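You operate a simulated robot arm through the tools that you are given. There is no shell and no other tool. Be economical: measure what you need, move in short steps, check, and stop when the job is done.

Carry out the task below with a simulated robot arm. There is one attempt and no reset: what you move stays moved.

TASK
Take the green sleeve from the top of the winding bench and put it on top of the spool there.

It is judged by the outcome, as a careful person would: the job done as asked, and still so three seconds after it is handed in. It fails if anything else is knocked over, pushed out of place, dropped, spilled or broken.

THE ROBOT
A 6-joint arm with a two-finger parallel gripper, fixed in place. Base frame: the origin is at the foot of the arm, x ahead of it, y to its left, z up; the work surface is at about z = 0. Units: m, rad, N and s.
With the tool pointing down near the work surface it reaches from about 0.14 to 0.58 m from the base axis. Its first joint turns from -1.152 to 1.152 rad. Payload 2.1 kg.
Tool frame: the origin (TCP) lies between the finger pads and is the grasp point; the fingertips stand 0.03 m ahead of it; z points along the fingers, y is the line along which they close. Largest opening 0.094 m; finger width 0.028, thickness 0.01; the body of the gripper, 0.05 by 0.096 m, starts 0.055 m behind the TCP.
Orientation is that of the tool frame in the base frame, as a unit quaternion [w, x, y, z]. With the fingers straight down and closing along the base's y, the tool's x points along the base's -x, its y along +y and its z along -z.

THE INTERFACE
- The arm moves only by the tool send_rows. Its argument "targets" is a list that holds one entry, the list of rows, each a list of 6 numbers: the shift along the base's x, y, z in m, then the turn, a rotation vector about the base's x, y, z in rad. In form: [[[tx, ty, tz, ax, ay, az], ...]]. A call has 1 to 20 rows; each row shifts and turns the commanded pose from where the row before left it. "hand" is the gripper command, from -1 (shut) to 1 (fully open), values between in proportion, set as the call begins (left out, the last holds). Rows are played at 5 a second. More than 0.05 m and 0.15 rad between two rows, or a gripper value outside its range, and nothing of the call is played. A pose out of reach is approached as far as the arm can. The call stops where the force on the tool passes 40 N (or 10 N more than at its start, if that is more) or the arm is blocked; 0.2 s more then pass. Each finger travels about 0.072 m/s and halts on what it meets, pressing with about 39 N; the grip force reading is that of the motor and also rises with nothing between the fingers. The clock runs only during rows and for 0.2 s after the last one: add rows that do not move to give the fingers time. It gives the time, the measured TCP pose, the force on the tool (base axes), the opening and the grip force at its end, in the units of the frame above (readings bear some noise), and new pictures: "show" is both (left out), scene, wrist or none.
- Cameras (640 x 400 px; columns grow to the right, rows downward): "scene" is fixed at [0.0307, -0.3528, 0.5058]; the picture's right is [0.94, -0.35, 0.00], its down [-0.13, -0.34, -0.93] and it looks along [0.33, 0.87, -0.36] (base axes); focal length 364 px, centre (320, 200). "wrist" rides on the gripper at [-0.037, 0, -0.058] in the tool frame; the picture's right is [0.00, -1.00, 0.00], its down [0.97, 0.00, -0.24] and it looks along [0.24, 0.00, 0.97] (tool axes); focal length 218 px, centre (320, 200). There is no depth. A picture from a camera that has moved, and an enlarged one, comes with that camera's place and axes in the base frame and with its lens.
- enlarge(camera, box): a new picture of the part [left, top, right, bottom] of that camera's present view, enlarged. It takes no simulated time.
- sign_off(): hands the job in; it is judged then, once.

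Go step by step. Nothing tells you positions but the pictures and the camera data: compare them with the known pose of the tool, close in by small moves and look again before you grip or let go. The budget is 90 turns and 170 pictures, counting those below and the enlarged ones. Unless the task says otherwise, let go and move clear before handing in, and close with one line.

The tools are called after "Call:" as name(argument=value, ...) on one line, values as JSON. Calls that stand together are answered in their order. send_rows: Moves the arm, as the interface text tells. Its arguments: {"type":"object","properties":{"targets":{"type":"array","items":{"type":"array","items":{"type":"array","items":{"type":"number"}}}},"hand":{"type":"number"},"show":{"type":"string","enum":["both","scene","wrist","none"]}},"required":["targets"]} The other tools are called the same way: enlarge (camera, box) takes an enlarged picture of a part of a camera's view; sign_off () hands the job in.

At the start:

```text
time: 0.0
tcp_pos: [0.3311, 0.073, 0.3264]
ee_rot: [0.0, 0.0, 1.0, 0.001]
contact_force: [0.4, 0.0, -0.2]
finger_gap: 0.0939
grip_force: 0.0
```

scene: 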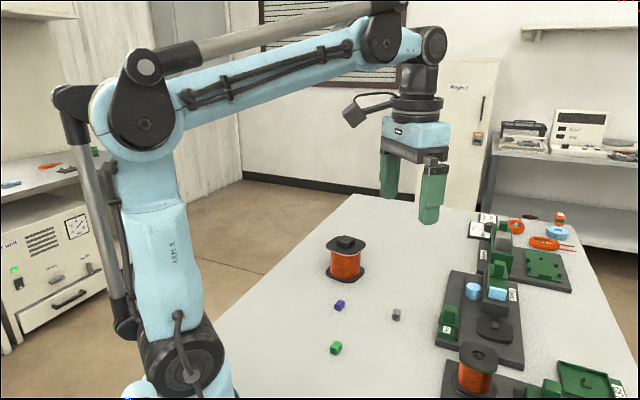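
wrist: 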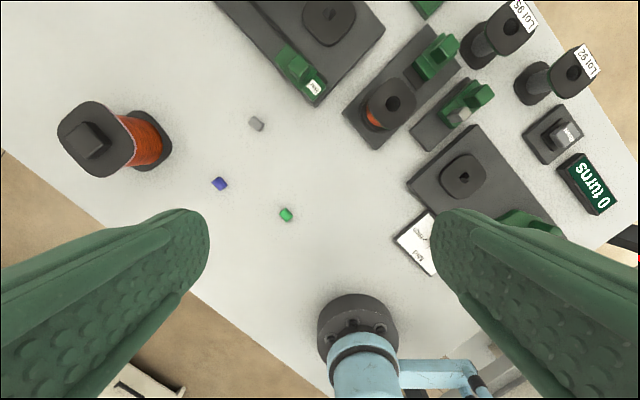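

I see three small pieces (blue, grey, green) on the bench and a free-standing orange spool with a square block on its top; more spools sit in fixtures to the right. I will enlarge to identify things.

Call:
enlarge(camera="scene", box=[300, 220, 420, 370])

Call:
enlarge(camera="wrist", box=[40, 80, 320, 255])

Call:
enlarge(camera="scene", box=[420, 200, 640, 400])

```text
2.67 times, centred on (360, 295) of scene
camera zoom: at [0.0307, -0.3528, 0.5058], right [0.94, -0.35, 0.0], down [-0.13, -0.34, -0.93], along [0.33, 0.87, -0.36], focal length 971 px, centre (213, -53)
```

zoom: 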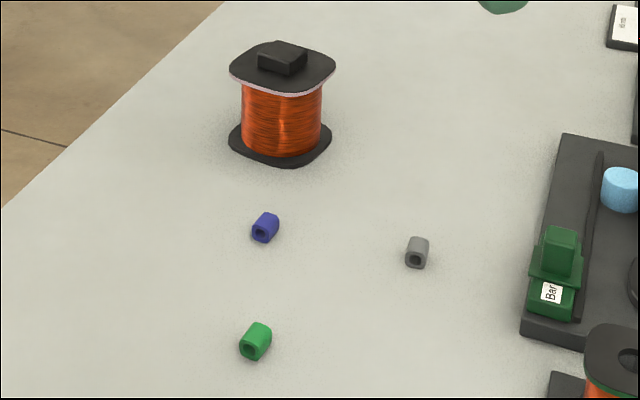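

```text
2.29 times, centred on (180, 168) of wrist
camera zoom: at [0.3663, 0.0735, 0.386], right [0.0, -1.0, 0.0], down [-0.97, 0.0, 0.24], along [-0.24, 0.0, -0.97], focal length 499 px, centre (640, 274)
```

zoom: 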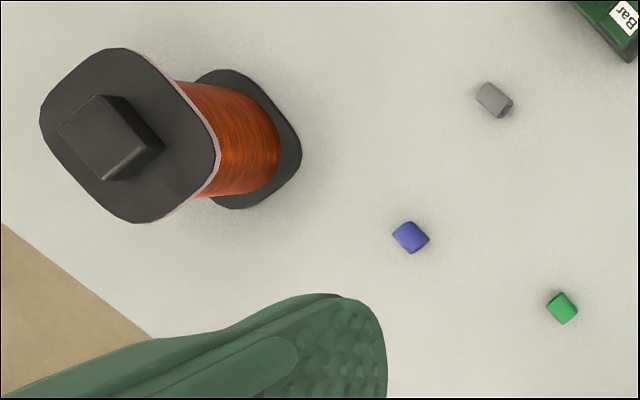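

```text
2.00 times, centred on (530, 300) of scene
camera zoom: at [0.0307, -0.3528, 0.5058], right [0.94, -0.35, 0.0], down [-0.13, -0.34, -0.93], along [0.33, 0.87, -0.36], focal length 729 px, centre (-100, 0)
```

zoom: 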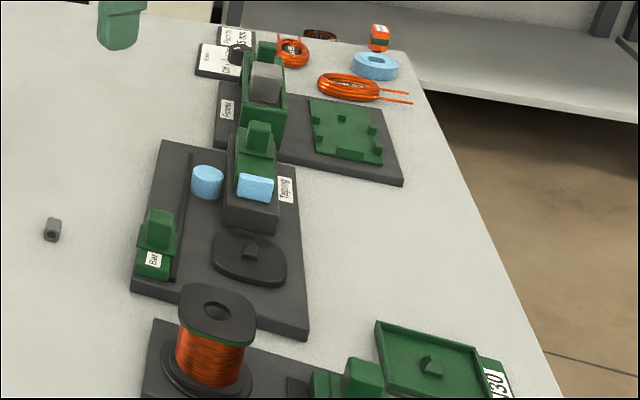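

The green sleeve is tiny (~1 cm) at about (0.246, 0.134); the free-standing spool is near (0.37, 0.365), its top flange about 0.08 high. I go above the sleeve for a closer look.

Call:
send_rows(targets=[[[-0.018, 0.015, -0.045, 0, 0, 0], [-0.018, 0.015, -0.045, 0, 0, 0], [-0.018, 0.015, -0.045, 0, 0, 0], [-0.018, 0.016, -0.045, 0, 0, 0], [0, 0, 0, 0, 0, 0], [0, 0, 0, 0, 0, 0]]], hand=1)

```text
refused: row 1 steps farther than a row can; nothing moved
```

The step was slightly too long; I split it finer.

Call:
send_rows(targets=[[[-0.012, 0.01, -0.03, 0, 0, 0], [-0.012, 0.01, -0.03, 0, 0, 0], [-0.012, 0.01, -0.03, 0, 0, 0], [-0.012, 0.01, -0.03, 0, 0, 0], [-0.012, 0.01, -0.03, 0, 0, 0], [-0.012, 0.011, -0.03, 0, 0, 0], [0, 0, 0, 0, 0, 0], [0, 0, 0, 0, 0, 0]]], hand=1)

```text
time: 1.8
tcp_pos: [0.2597, 0.1321, 0.1459]
ee_rot: [0.0, 0.0, 1.0, 0.0]
contact_force: [0.6, -0.3, 0.1]
finger_gap: 0.0938
grip_force: 0.1
camera wrist: at [0.2946, 0.1326, 0.2054], right [0.0, -1.0, 0.0], down [-0.97, 0.0, 0.24], along [-0.24, 0.0, -0.97], focal length 218 px, centre (320, 200)
```

scene: 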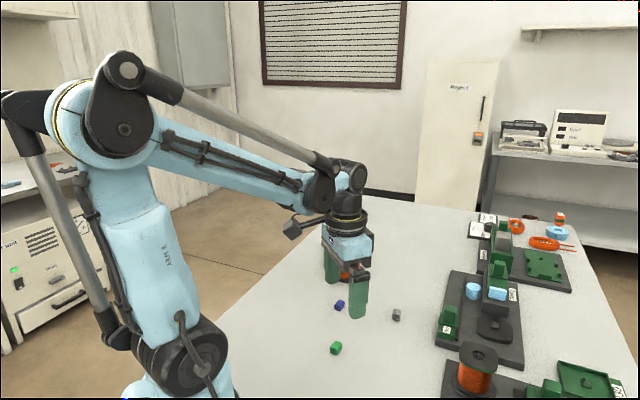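
wrist: 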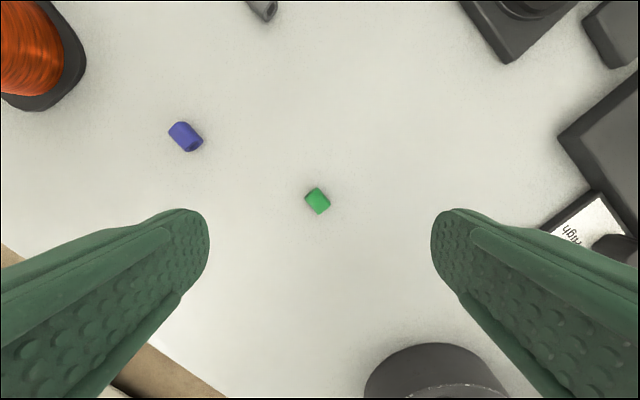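

The sleeve is right below. I zoom in to read its orientation and size.

Call:
enlarge(camera="wrist", box=[278, 175, 358, 225])

Call:
enlarge(camera="scene", box=[312, 332, 360, 362])

```text
8.00 times, centred on (318, 200) of wrist
camera zoom: at [0.2946, 0.1326, 0.2054], right [0.0, -1.0, 0.0], down [-0.97, 0.0, 0.24], along [-0.24, 0.0, -0.97], focal length 1746 px, centre (336, 200)
```

zoom: 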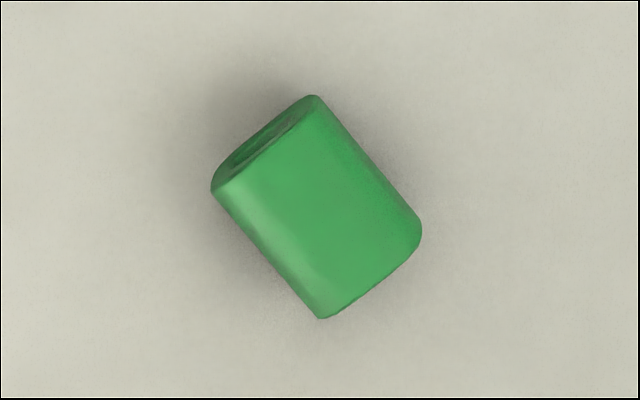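

```text
13.33 times, centred on (336, 347) of scene
camera zoom: at [0.0307, -0.3528, 0.5058], right [0.94, -0.35, 0.0], down [-0.13, -0.34, -0.93], along [0.33, 0.87, -0.36], focal length 4857 px, centre (107, -1760)
```

zoom: 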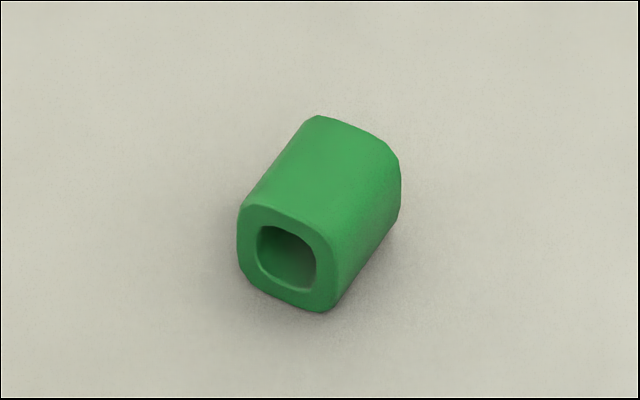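

The sleeve is a square tube, about 14 mm wide and 19 mm long, centre (0.246, 0.134), long axis about 39° from x. I turn the gripper by +0.68 rad, partly close, and come lower to check.

Call:
send_rows(targets=[[[-0.0027, 0.0005, -0.012, 0, 0, 0.136], [-0.0027, 0.0005, -0.012, 0, 0, 0.136], [-0.0027, 0.0005, -0.012, 0, 0, 0.136], [-0.0027, 0.0005, -0.015, 0, 0, 0.136], [-0.0028, 0.0005, -0.015, 0, 0, 0.136], [0, 0, 0, 0, 0, 0], [0, 0, 0, 0, 0, 0]]], hand=0)

```text
time: 3.4
tcp_pos: [0.2462, 0.1366, 0.0801]
ee_rot: [0.0, -0.334, 0.943, 0.0]
contact_force: [0.1, 0.7, 0.3]
finger_gap: 0.0469
grip_force: 0.0
camera wrist: at [0.2719, 0.1602, 0.1393], right [0.63, -0.78, 0.0], down [-0.75, -0.61, 0.24], along [-0.19, -0.15, -0.97], focal length 218 px, centre (320, 200)
```

scene: 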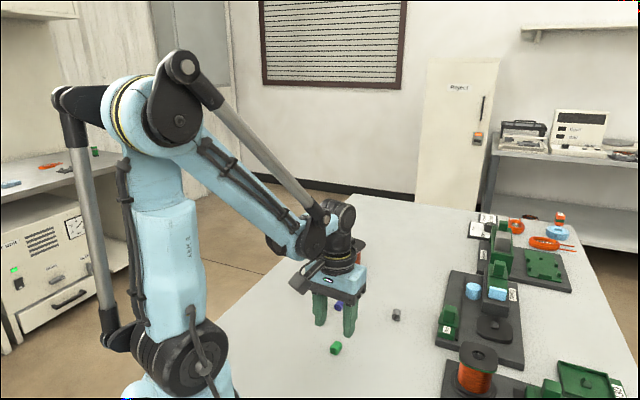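
wrist: 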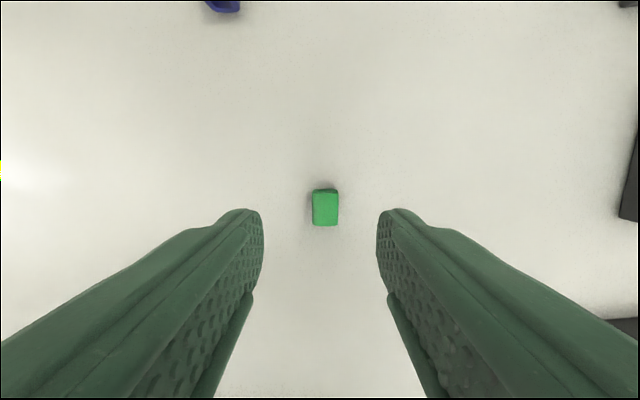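

Aligned well; the sleeve's centre reads (0.2455, 0.135). I correct by 1–2 mm, go down to tip height about 4 mm, then look before closing.

Call:
send_rows(targets=[[[-0.0007, -0.0017, -0.01, 0, 0, 0], [0, 0, -0.015, 0, 0, 0], [0, 0, -0.012, 0, 0, 0], [0, 0, -0.008, 0, 0, 0], [0, 0, 0, 0, 0, 0], [0, 0, 0, 0, 0, 0]]], hand=0)

```text
time: 4.8
tcp_pos: [0.2464, 0.134, 0.0357]
ee_rot: [0.0, -0.334, 0.943, 0.0]
contact_force: [0.4, 0.4, 0.2]
finger_gap: 0.0472
grip_force: 0.1
camera wrist: at [0.2728, 0.1581, 0.0949], right [0.63, -0.78, 0.0], down [-0.75, -0.61, 0.24], along [-0.19, -0.15, -0.97], focal length 218 px, centre (320, 200)
```

scene: 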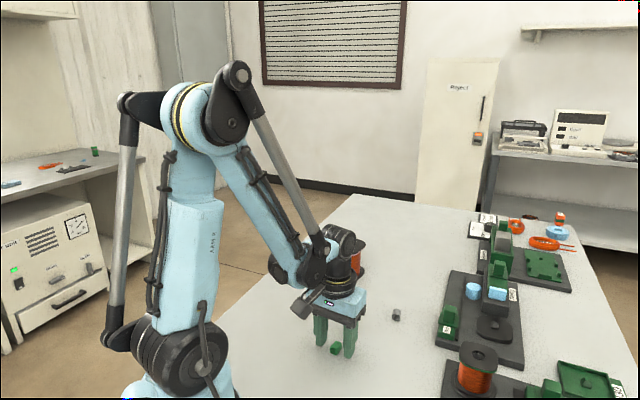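
wrist: 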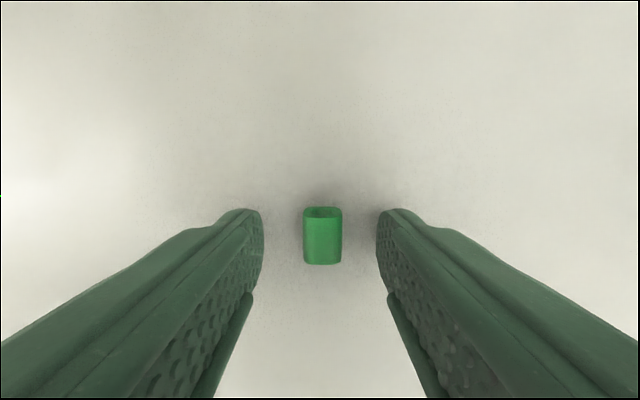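

The sleeve lies centred between the pads. Closing now.

Call:
send_rows(targets=[[[0, 0, 0, 0, 0, 0], [0, 0, 0, 0, 0, 0], [0, 0, 0, 0, 0, 0], [0, 0, 0, 0, 0, 0]]], hand=-1, show="wrist")

```text
time: 5.8
tcp_pos: [0.2464, 0.1333, 0.0353]
ee_rot: [0.0, -0.334, 0.943, 0.001]
contact_force: [-0.4, -0.2, 0.1]
finger_gap: 0.0132
grip_force: 39.2
camera wrist: at [0.2728, 0.1581, 0.0949], right [0.63, -0.78, 0.0], down [-0.75, -0.61, 0.24], along [-0.19, -0.15, -0.97], focal length 218 px, centre (320, 200)
```

wrist: 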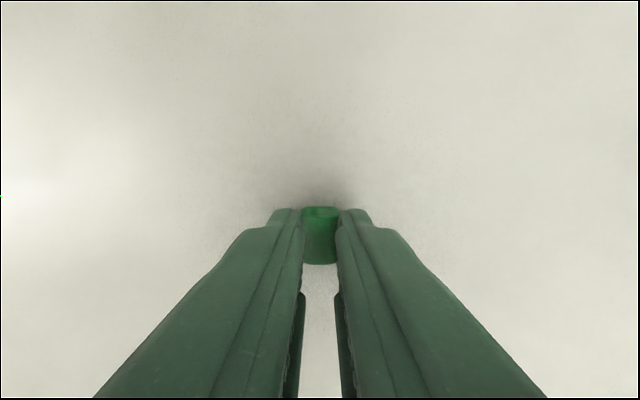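

Gripped (gap 13 mm). Lifting and moving toward the spool at height, staying short of it to look.

Call:
send_rows(targets=[[[0, 0, 0.03, 0, 0, 0], [0, 0, 0.045, 0, 0, 0], [0, 0, 0.045, 0, 0, 0], [0, 0, 0.045, 0, 0, 0], [0.02, 0.04, 0, 0, 0, 0], [0.02, 0.04, 0, 0, 0, 0], [0.02, 0.04, 0, 0, 0, 0], [0.02, 0.04, 0, 0, 0, 0], [0, 0, 0, 0, 0, 0], [0, 0, 0, 0, 0, 0]]], hand=-1)

```text
time: 8.0
tcp_pos: [0.3284, 0.2937, 0.2004]
ee_rot: [0.0, -0.333, 0.943, 0.0]
contact_force: [0.1, 0.0, -0.3]
finger_gap: 0.0132
grip_force: 39.2
camera wrist: at [0.3541, 0.317, 0.2605], right [0.63, -0.78, 0.0], down [-0.75, -0.61, 0.24], along [-0.19, -0.15, -0.97], focal length 218 px, centre (320, 200)
```

scene: 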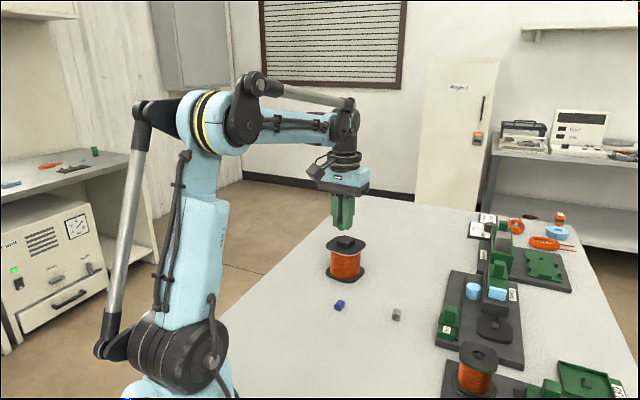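
wrist: 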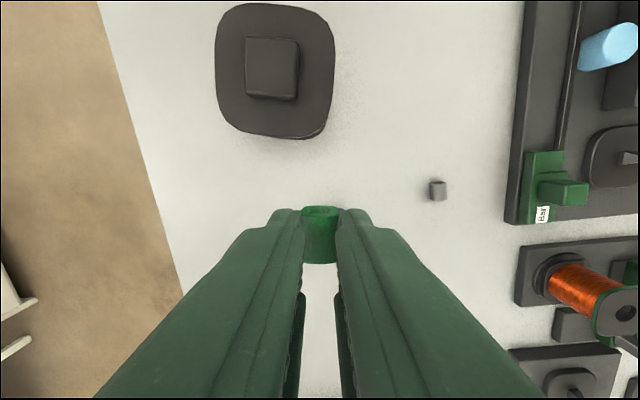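

Call:
enlarge(camera="wrist", box=[195, 0, 355, 150])

Call:
enlarge(camera="scene", box=[310, 200, 380, 290])

Call:
enlarge(camera="scene", box=[440, 330, 520, 400])

```text
2.67 times, centred on (275, 75) of wrist
camera zoom: at [0.3541, 0.317, 0.2605], right [0.63, -0.78, 0.0], down [-0.75, -0.61, 0.24], along [-0.19, -0.15, -0.97], focal length 582 px, centre (440, 533)
```

zoom: 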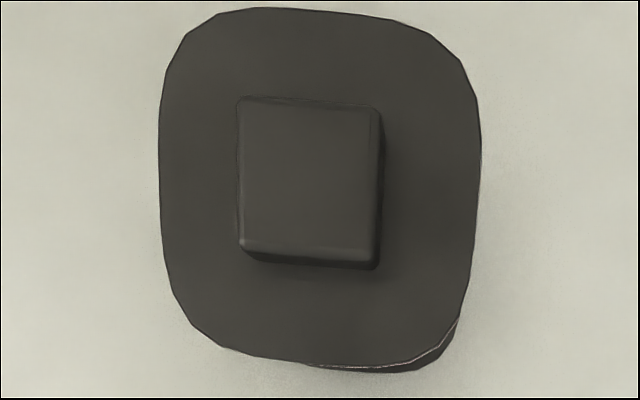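

```text
4.44 times, centred on (345, 245) of scene
camera zoom: at [0.0307, -0.3528, 0.5058], right [0.94, -0.35, 0.0], down [-0.13, -0.34, -0.93], along [0.33, 0.87, -0.36], focal length 1619 px, centre (209, 0)
```

zoom: 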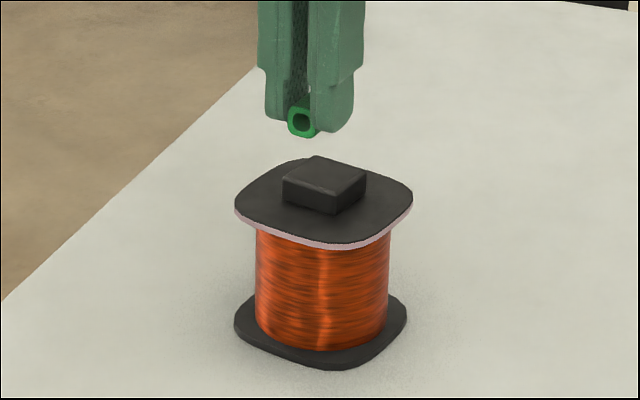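

```text
5.71 times, centred on (480, 365) of scene
camera zoom: at [0.0307, -0.3528, 0.5058], right [0.94, -0.35, 0.0], down [-0.13, -0.34, -0.93], along [0.33, 0.87, -0.36], focal length 2082 px, centre (-594, -743)
```

zoom: 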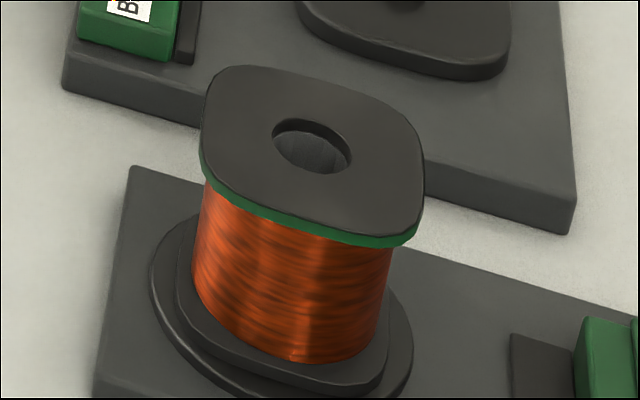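

The free-standing spool has a square boss, apparently part of its top. I zoom closer to see whether it is one piece with the flange.

Call:
enlarge(camera="scene", box=[328, 228, 368, 256])

Call:
enlarge(camera="wrist", box=[235, 20, 315, 120])

```text
14.29 times, centred on (348, 242) of scene
camera zoom: at [0.0307, -0.3528, 0.5058], right [0.94, -0.35, 0.0], down [-0.13, -0.34, -0.93], along [0.33, 0.87, -0.36], focal length 5204 px, centre (-80, -400)
```

zoom: 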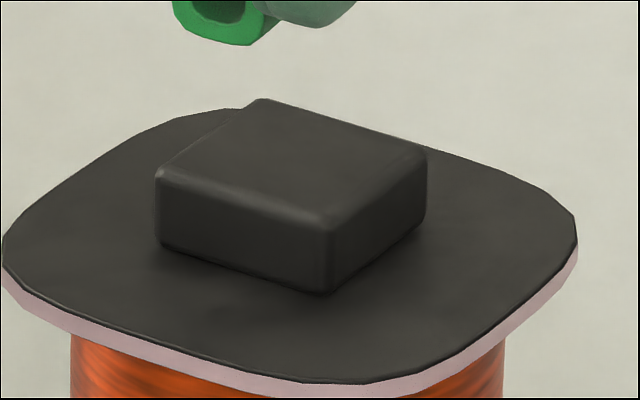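

```text
4.00 times, centred on (275, 70) of wrist
camera zoom: at [0.3541, 0.317, 0.2605], right [0.63, -0.78, 0.0], down [-0.75, -0.61, 0.24], along [-0.19, -0.15, -0.97], focal length 873 px, centre (500, 720)
```

zoom: 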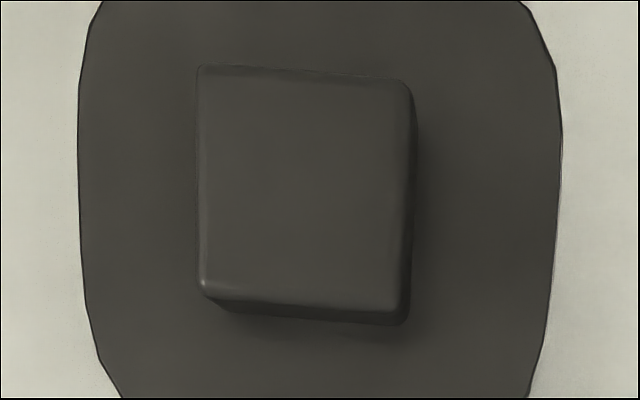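

The boss is the same material and centred, so it is the spool's top; its top centre triangulates to about (0.376, 0.378, 0.09). I move over it with about 4 cm clearance.

Call:
send_rows(targets=[[[0.016, 0.028, 0, 0, 0, 0], [0.016, 0.028, 0, 0, 0, 0], [0.015, 0.028, 0, 0, 0, 0], [0, 0, -0.018, 0, 0, 0], [0, 0, -0.017, 0, 0, 0], [0, 0, 0, 0, 0, 0], [0, 0, 0, 0, 0, 0]]], hand=-1)

Call:
enlarge(camera="scene", box=[310, 200, 380, 290])

```text
time: 9.6
tcp_pos: [0.3707, 0.3785, 0.1643]
ee_rot: [-0.001, -0.334, 0.943, 0.0]
contact_force: [0.4, 0.3, 0.9]
finger_gap: 0.0131
grip_force: 39.2
camera wrist: at [0.3989, 0.4012, 0.224], right [0.63, -0.78, 0.0], down [-0.75, -0.61, 0.24], along [-0.19, -0.15, -0.97], focal length 218 px, centre (320, 200)
```

scene: 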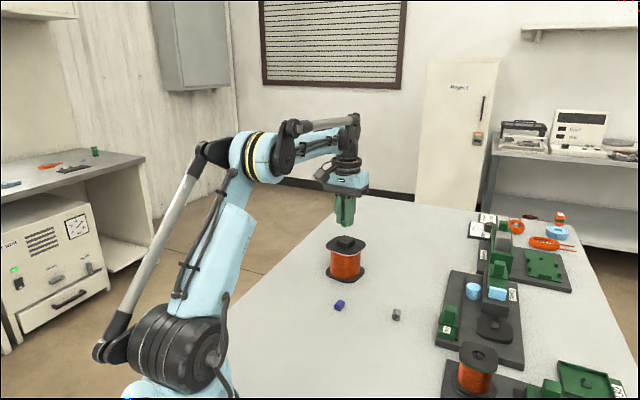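
wrist: 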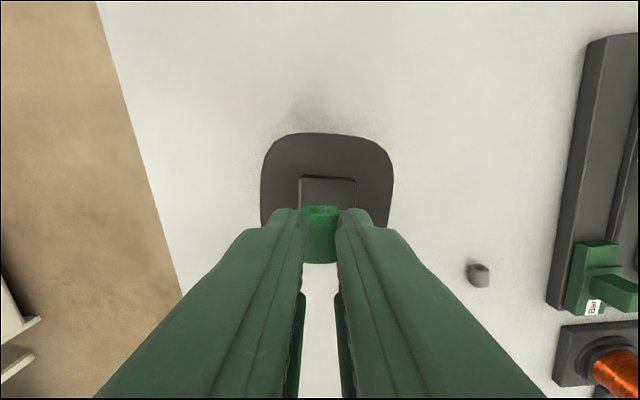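

```text
4.44 times, centred on (345, 245) of scene
camera zoom: at [0.0307, -0.3528, 0.5058], right [0.94, -0.35, 0.0], down [-0.13, -0.34, -0.93], along [0.33, 0.87, -0.36], focal length 1619 px, centre (209, 0)
```

zoom: 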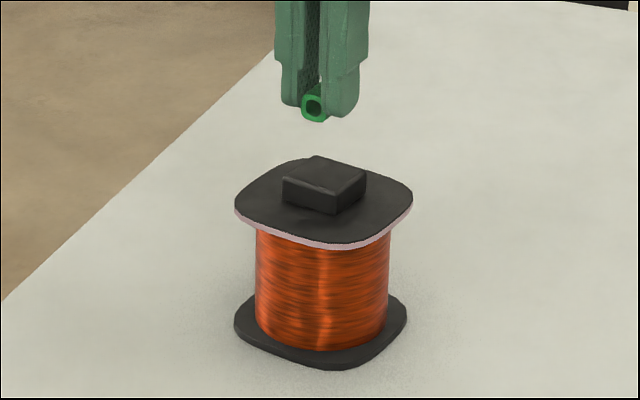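

The sleeve is nearly centred over the boss; a shift of about 3 mm toward image right is needed. I correct and go down to about 1 cm clearance.

Call:
send_rows(targets=[[[0.002, -0.0027, 0, 0, 0, 0], [0, 0, -0.012, 0, 0, 0], [0, 0, -0.012, 0, 0, 0], [0, 0, 0, 0, 0, 0], [0, 0, 0, 0, 0, 0]]], hand=-1, show="wrist")

Call:
enlarge(camera="scene", box=[322, 210, 370, 260])

```text
time: 10.8
tcp_pos: [0.3729, 0.376, 0.1403]
ee_rot: [-0.001, -0.334, 0.943, -0.001]
contact_force: [0.1, 0.0, -0.4]
finger_gap: 0.0131
grip_force: 39.2
camera wrist: at [0.4003, 0.3993, 0.2008], right [0.63, -0.78, 0.0], down [-0.75, -0.61, 0.24], along [-0.19, -0.15, -0.97], focal length 218 px, centre (320, 200)
```

wrist: 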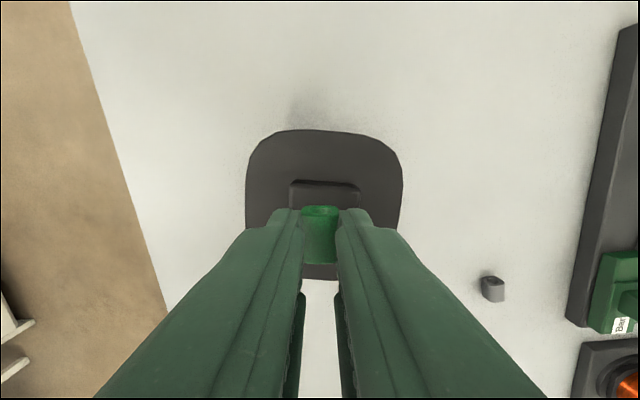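

```text
8.00 times, centred on (346, 235) of scene
camera zoom: at [0.0307, -0.3528, 0.5058], right [0.94, -0.35, 0.0], down [-0.13, -0.34, -0.93], along [0.33, 0.87, -0.36], focal length 2914 px, centre (112, -80)
```

zoom: 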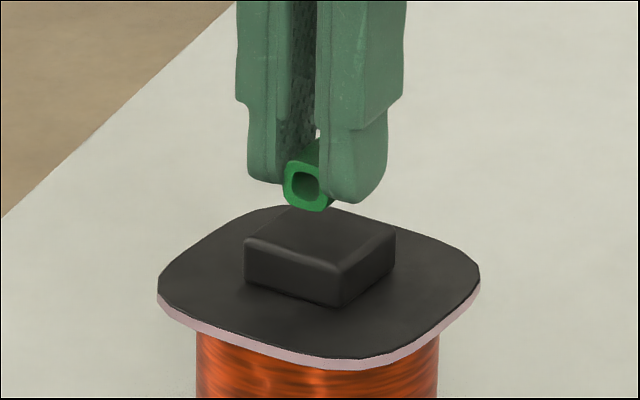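

Nearly centred, still about 2 mm to correct. I lower another 7 mm in small steps.

Call:
send_rows(targets=[[[0.0012, -0.0015, 0, 0, 0, 0], [0, 0, -0.003, 0, 0, 0], [0, 0, -0.002, 0, 0, 0], [0, 0, -0.002, 0, 0, 0], [0, 0, 0, 0, 0, 0]]], hand=-1, show="wrist")

Call:
enlarge(camera="scene", box=[322, 210, 370, 260])

```text
time: 12.0
tcp_pos: [0.3749, 0.3748, 0.1333]
ee_rot: [0.0, -0.333, 0.943, 0.0]
contact_force: [-0.2, 0.7, 0.2]
finger_gap: 0.0132
grip_force: 39.2
camera wrist: at [0.4021, 0.3983, 0.1942], right [0.63, -0.78, 0.0], down [-0.75, -0.61, 0.24], along [-0.19, -0.15, -0.97], focal length 218 px, centre (320, 200)
```

wrist: 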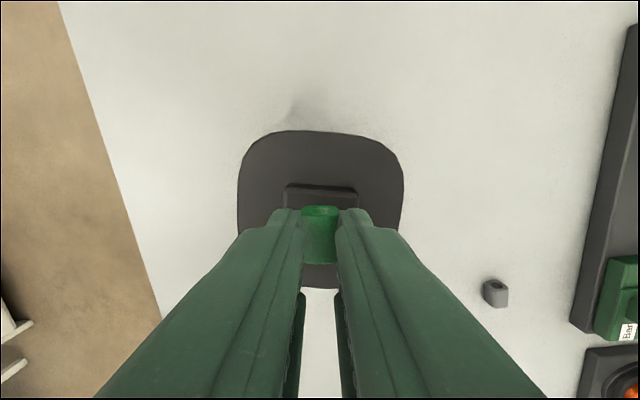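

```text
8.00 times, centred on (346, 235) of scene
camera zoom: at [0.0307, -0.3528, 0.5058], right [0.94, -0.35, 0.0], down [-0.13, -0.34, -0.93], along [0.33, 0.87, -0.36], focal length 2914 px, centre (112, -80)
```

zoom: 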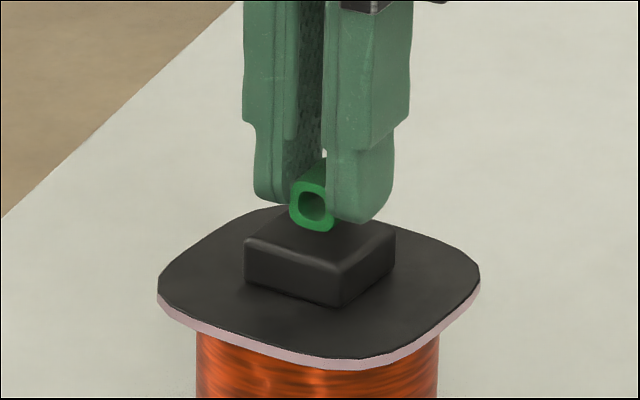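

About 5 mm of gap remains, sleeve well inside the boss top. I nudge 1.5 mm back along the sleeve axis and lower in 1 mm steps.

Call:
send_rows(targets=[[[-0.0012, -0.001, 0, 0, 0, 0], [0, 0, -0.001, 0, 0, 0], [0, 0, -0.001, 0, 0, 0], [0, 0, -0.001, 0, 0, 0], [0, 0, -0.0005, 0, 0, 0], [0, 0, 0, 0, 0, 0]]], hand=-1, show="none")

Call:
enlarge(camera="scene", box=[322, 210, 370, 260])

```text
time: 13.4
tcp_pos: [0.3738, 0.3753, 0.1309]
ee_rot: [0.0, -0.334, 0.943, 0.0]
contact_force: [-0.2, -0.7, 0.2]
finger_gap: 0.0133
grip_force: 38.8
```

```text
8.00 times, centred on (346, 235) of scene
camera zoom: at [0.0307, -0.3528, 0.5058], right [0.94, -0.35, 0.0], down [-0.13, -0.34, -0.93], along [0.33, 0.87, -0.36], focal length 2914 px, centre (112, -80)
```

zoom: 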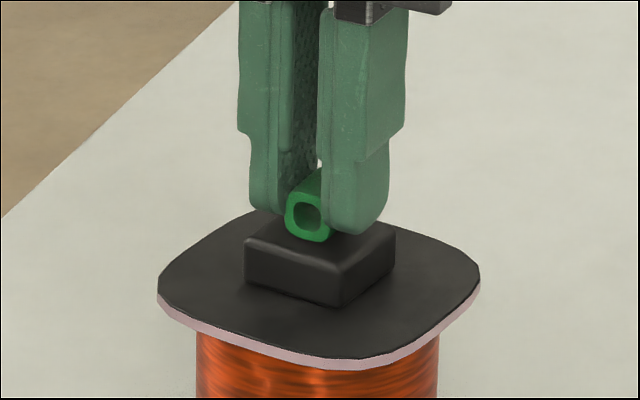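

Still no contact force; about 2 mm left by the picture. I continue in half-millimetre steps.

Call:
send_rows(targets=[[[0, 0, -0.0005, 0, 0, 0], [0, 0, -0.0005, 0, 0, 0], [0, 0, -0.0005, 0, 0, 0], [0, 0, 0, 0, 0, 0]]], hand=-1, show="none")

Call:
enlarge(camera="scene", box=[332, 225, 360, 253])

```text
time: 14.4
tcp_pos: [0.3736, 0.3742, 0.1302]
ee_rot: [0.0, -0.334, 0.943, 0.0]
contact_force: [-0.2, -0.2, 16.4]
finger_gap: 0.0131
grip_force: 38.8
```

```text
14.29 times, centred on (346, 239) of scene
camera zoom: at [0.0306, -0.3528, 0.5057], right [0.94, -0.35, 0.0], down [-0.13, -0.34, -0.93], along [0.33, 0.87, -0.36], focal length 5204 px, centre (-51, -357)
```

zoom: 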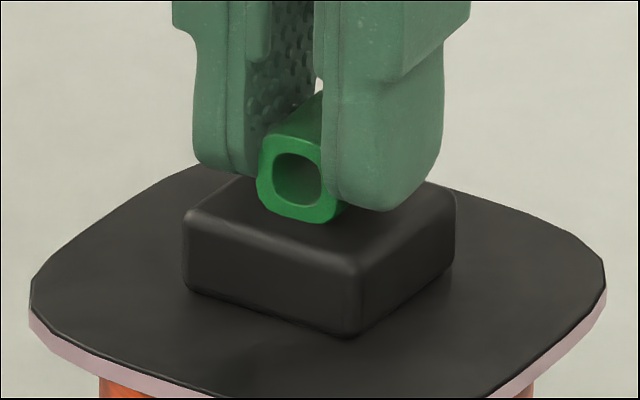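

The sleeve touches the boss top (16 N). I ease up 0.6 mm and open the fingers modestly.

Call:
send_rows(targets=[[[0, 0, 0.0006, 0, 0, 0], [0, 0, 0, 0, 0, 0]]], hand=-1, show="none")

Call:
send_rows(targets=[[[0, 0, 0, 0, 0, 0], [0, 0, 0, 0, 0, 0], [0, 0, 0, 0, 0, 0]]], hand=-0.1, show="wrist")

Call:
enlarge(camera="scene", box=[332, 225, 360, 253])

```text
time: 15.0
tcp_pos: [0.3726, 0.374, 0.1302]
ee_rot: [0.0, -0.334, 0.943, 0.0]
contact_force: [0.4, 1.0, 9.9]
finger_gap: 0.0133
grip_force: 39.1
```

```text
time: 15.8
tcp_pos: [0.374, 0.3731, 0.1301]
ee_rot: [-0.001, -0.334, 0.943, 0.0]
contact_force: [0.5, 0.0, -0.5]
finger_gap: 0.0423
grip_force: 0.1
camera wrist: at [0.4004, 0.3974, 0.19], right [0.63, -0.78, 0.0], down [-0.75, -0.61, 0.24], along [-0.19, -0.15, -0.97], focal length 218 px, centre (320, 200)
```

wrist: 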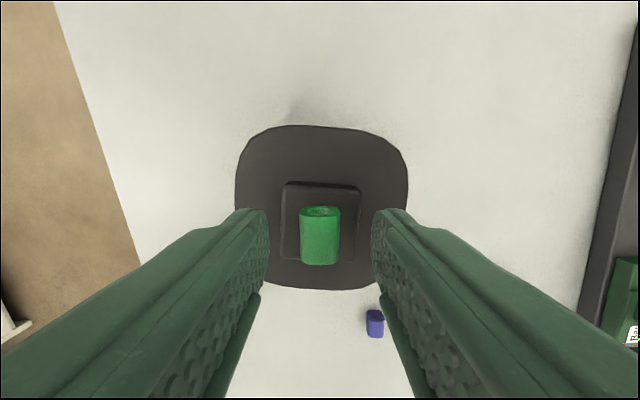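

```text
14.29 times, centred on (346, 239) of scene
camera zoom: at [0.0307, -0.3528, 0.5058], right [0.94, -0.35, 0.0], down [-0.13, -0.34, -0.93], along [0.33, 0.87, -0.36], focal length 5204 px, centre (-51, -357)
```

zoom: 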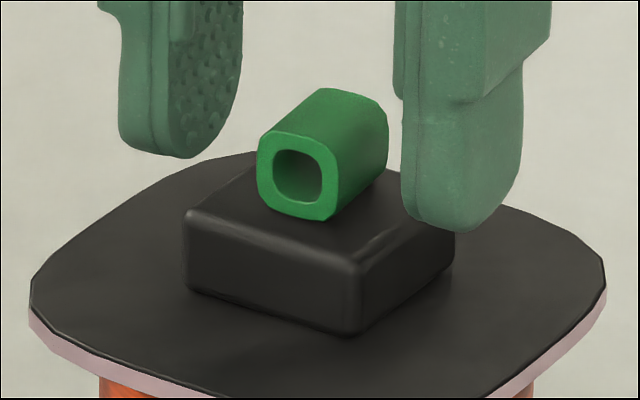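

The sleeve rests flat and central on the spool's top, fingers free of it. I rise straight up and check.

Call:
send_rows(targets=[[[0, 0, 0.01, 0, 0, 0], [0, 0, 0.025, 0, 0, 0], [0, 0, 0.04, 0, 0, 0], [0, 0, 0.04, 0, 0, 0], [-0.03, -0.03, 0, 0, 0, 0], [-0.03, -0.03, 0, 0, 0, 0], [0, 0, 0, 0, 0, 0], [0, 0, 0, 0, 0, 0]]], hand=-0.1)

Call:
enlarge(camera="scene", box=[310, 200, 420, 350])

```text
time: 17.6
tcp_pos: [0.3145, 0.3137, 0.2459]
ee_rot: [0.0, -0.334, 0.942, 0.0]
contact_force: [-0.4, -0.1, -0.4]
finger_gap: 0.0421
grip_force: 0.0
camera wrist: at [0.3402, 0.3373, 0.3067], right [0.63, -0.78, 0.0], down [-0.75, -0.61, 0.24], along [-0.19, -0.15, -0.97], focal length 218 px, centre (320, 200)
```

scene: 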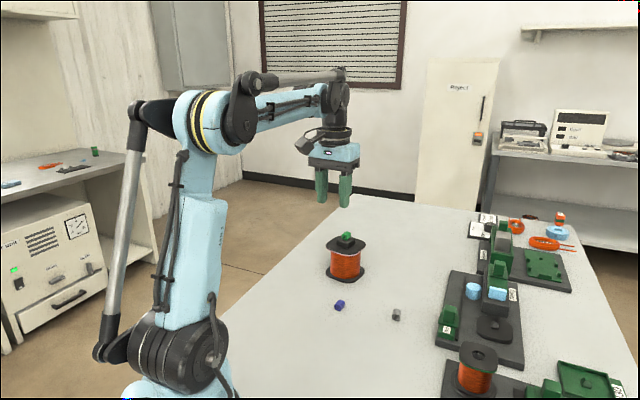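
wrist: 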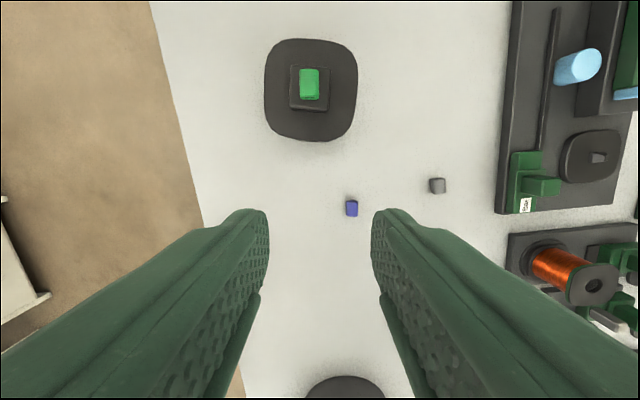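

```text
2.67 times, centred on (365, 275) of scene
camera zoom: at [0.0307, -0.3528, 0.5058], right [0.94, -0.35, 0.0], down [-0.13, -0.34, -0.93], along [0.33, 0.87, -0.36], focal length 971 px, centre (200, 0)
```

zoom: 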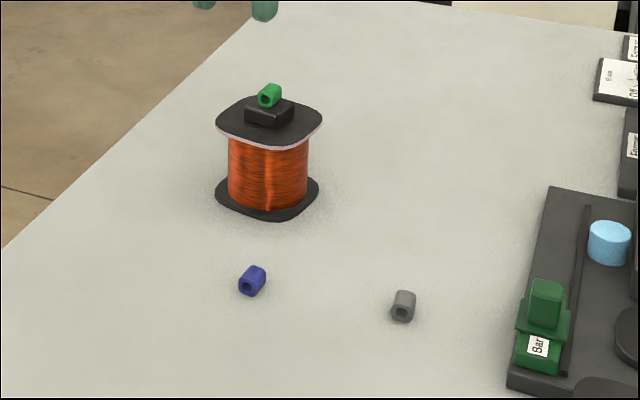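

The green sleeve sits steadily on top of the spool, the other things are undisturbed and the gripper is clear. I hand it in.

Call:
sign_off()

```text
The job is handed in.
```

The green sleeve is resting on top of the free-standing spool, on the square block at the centre of its top. Nothing else on the bench was moved, and the gripper is clear of it.
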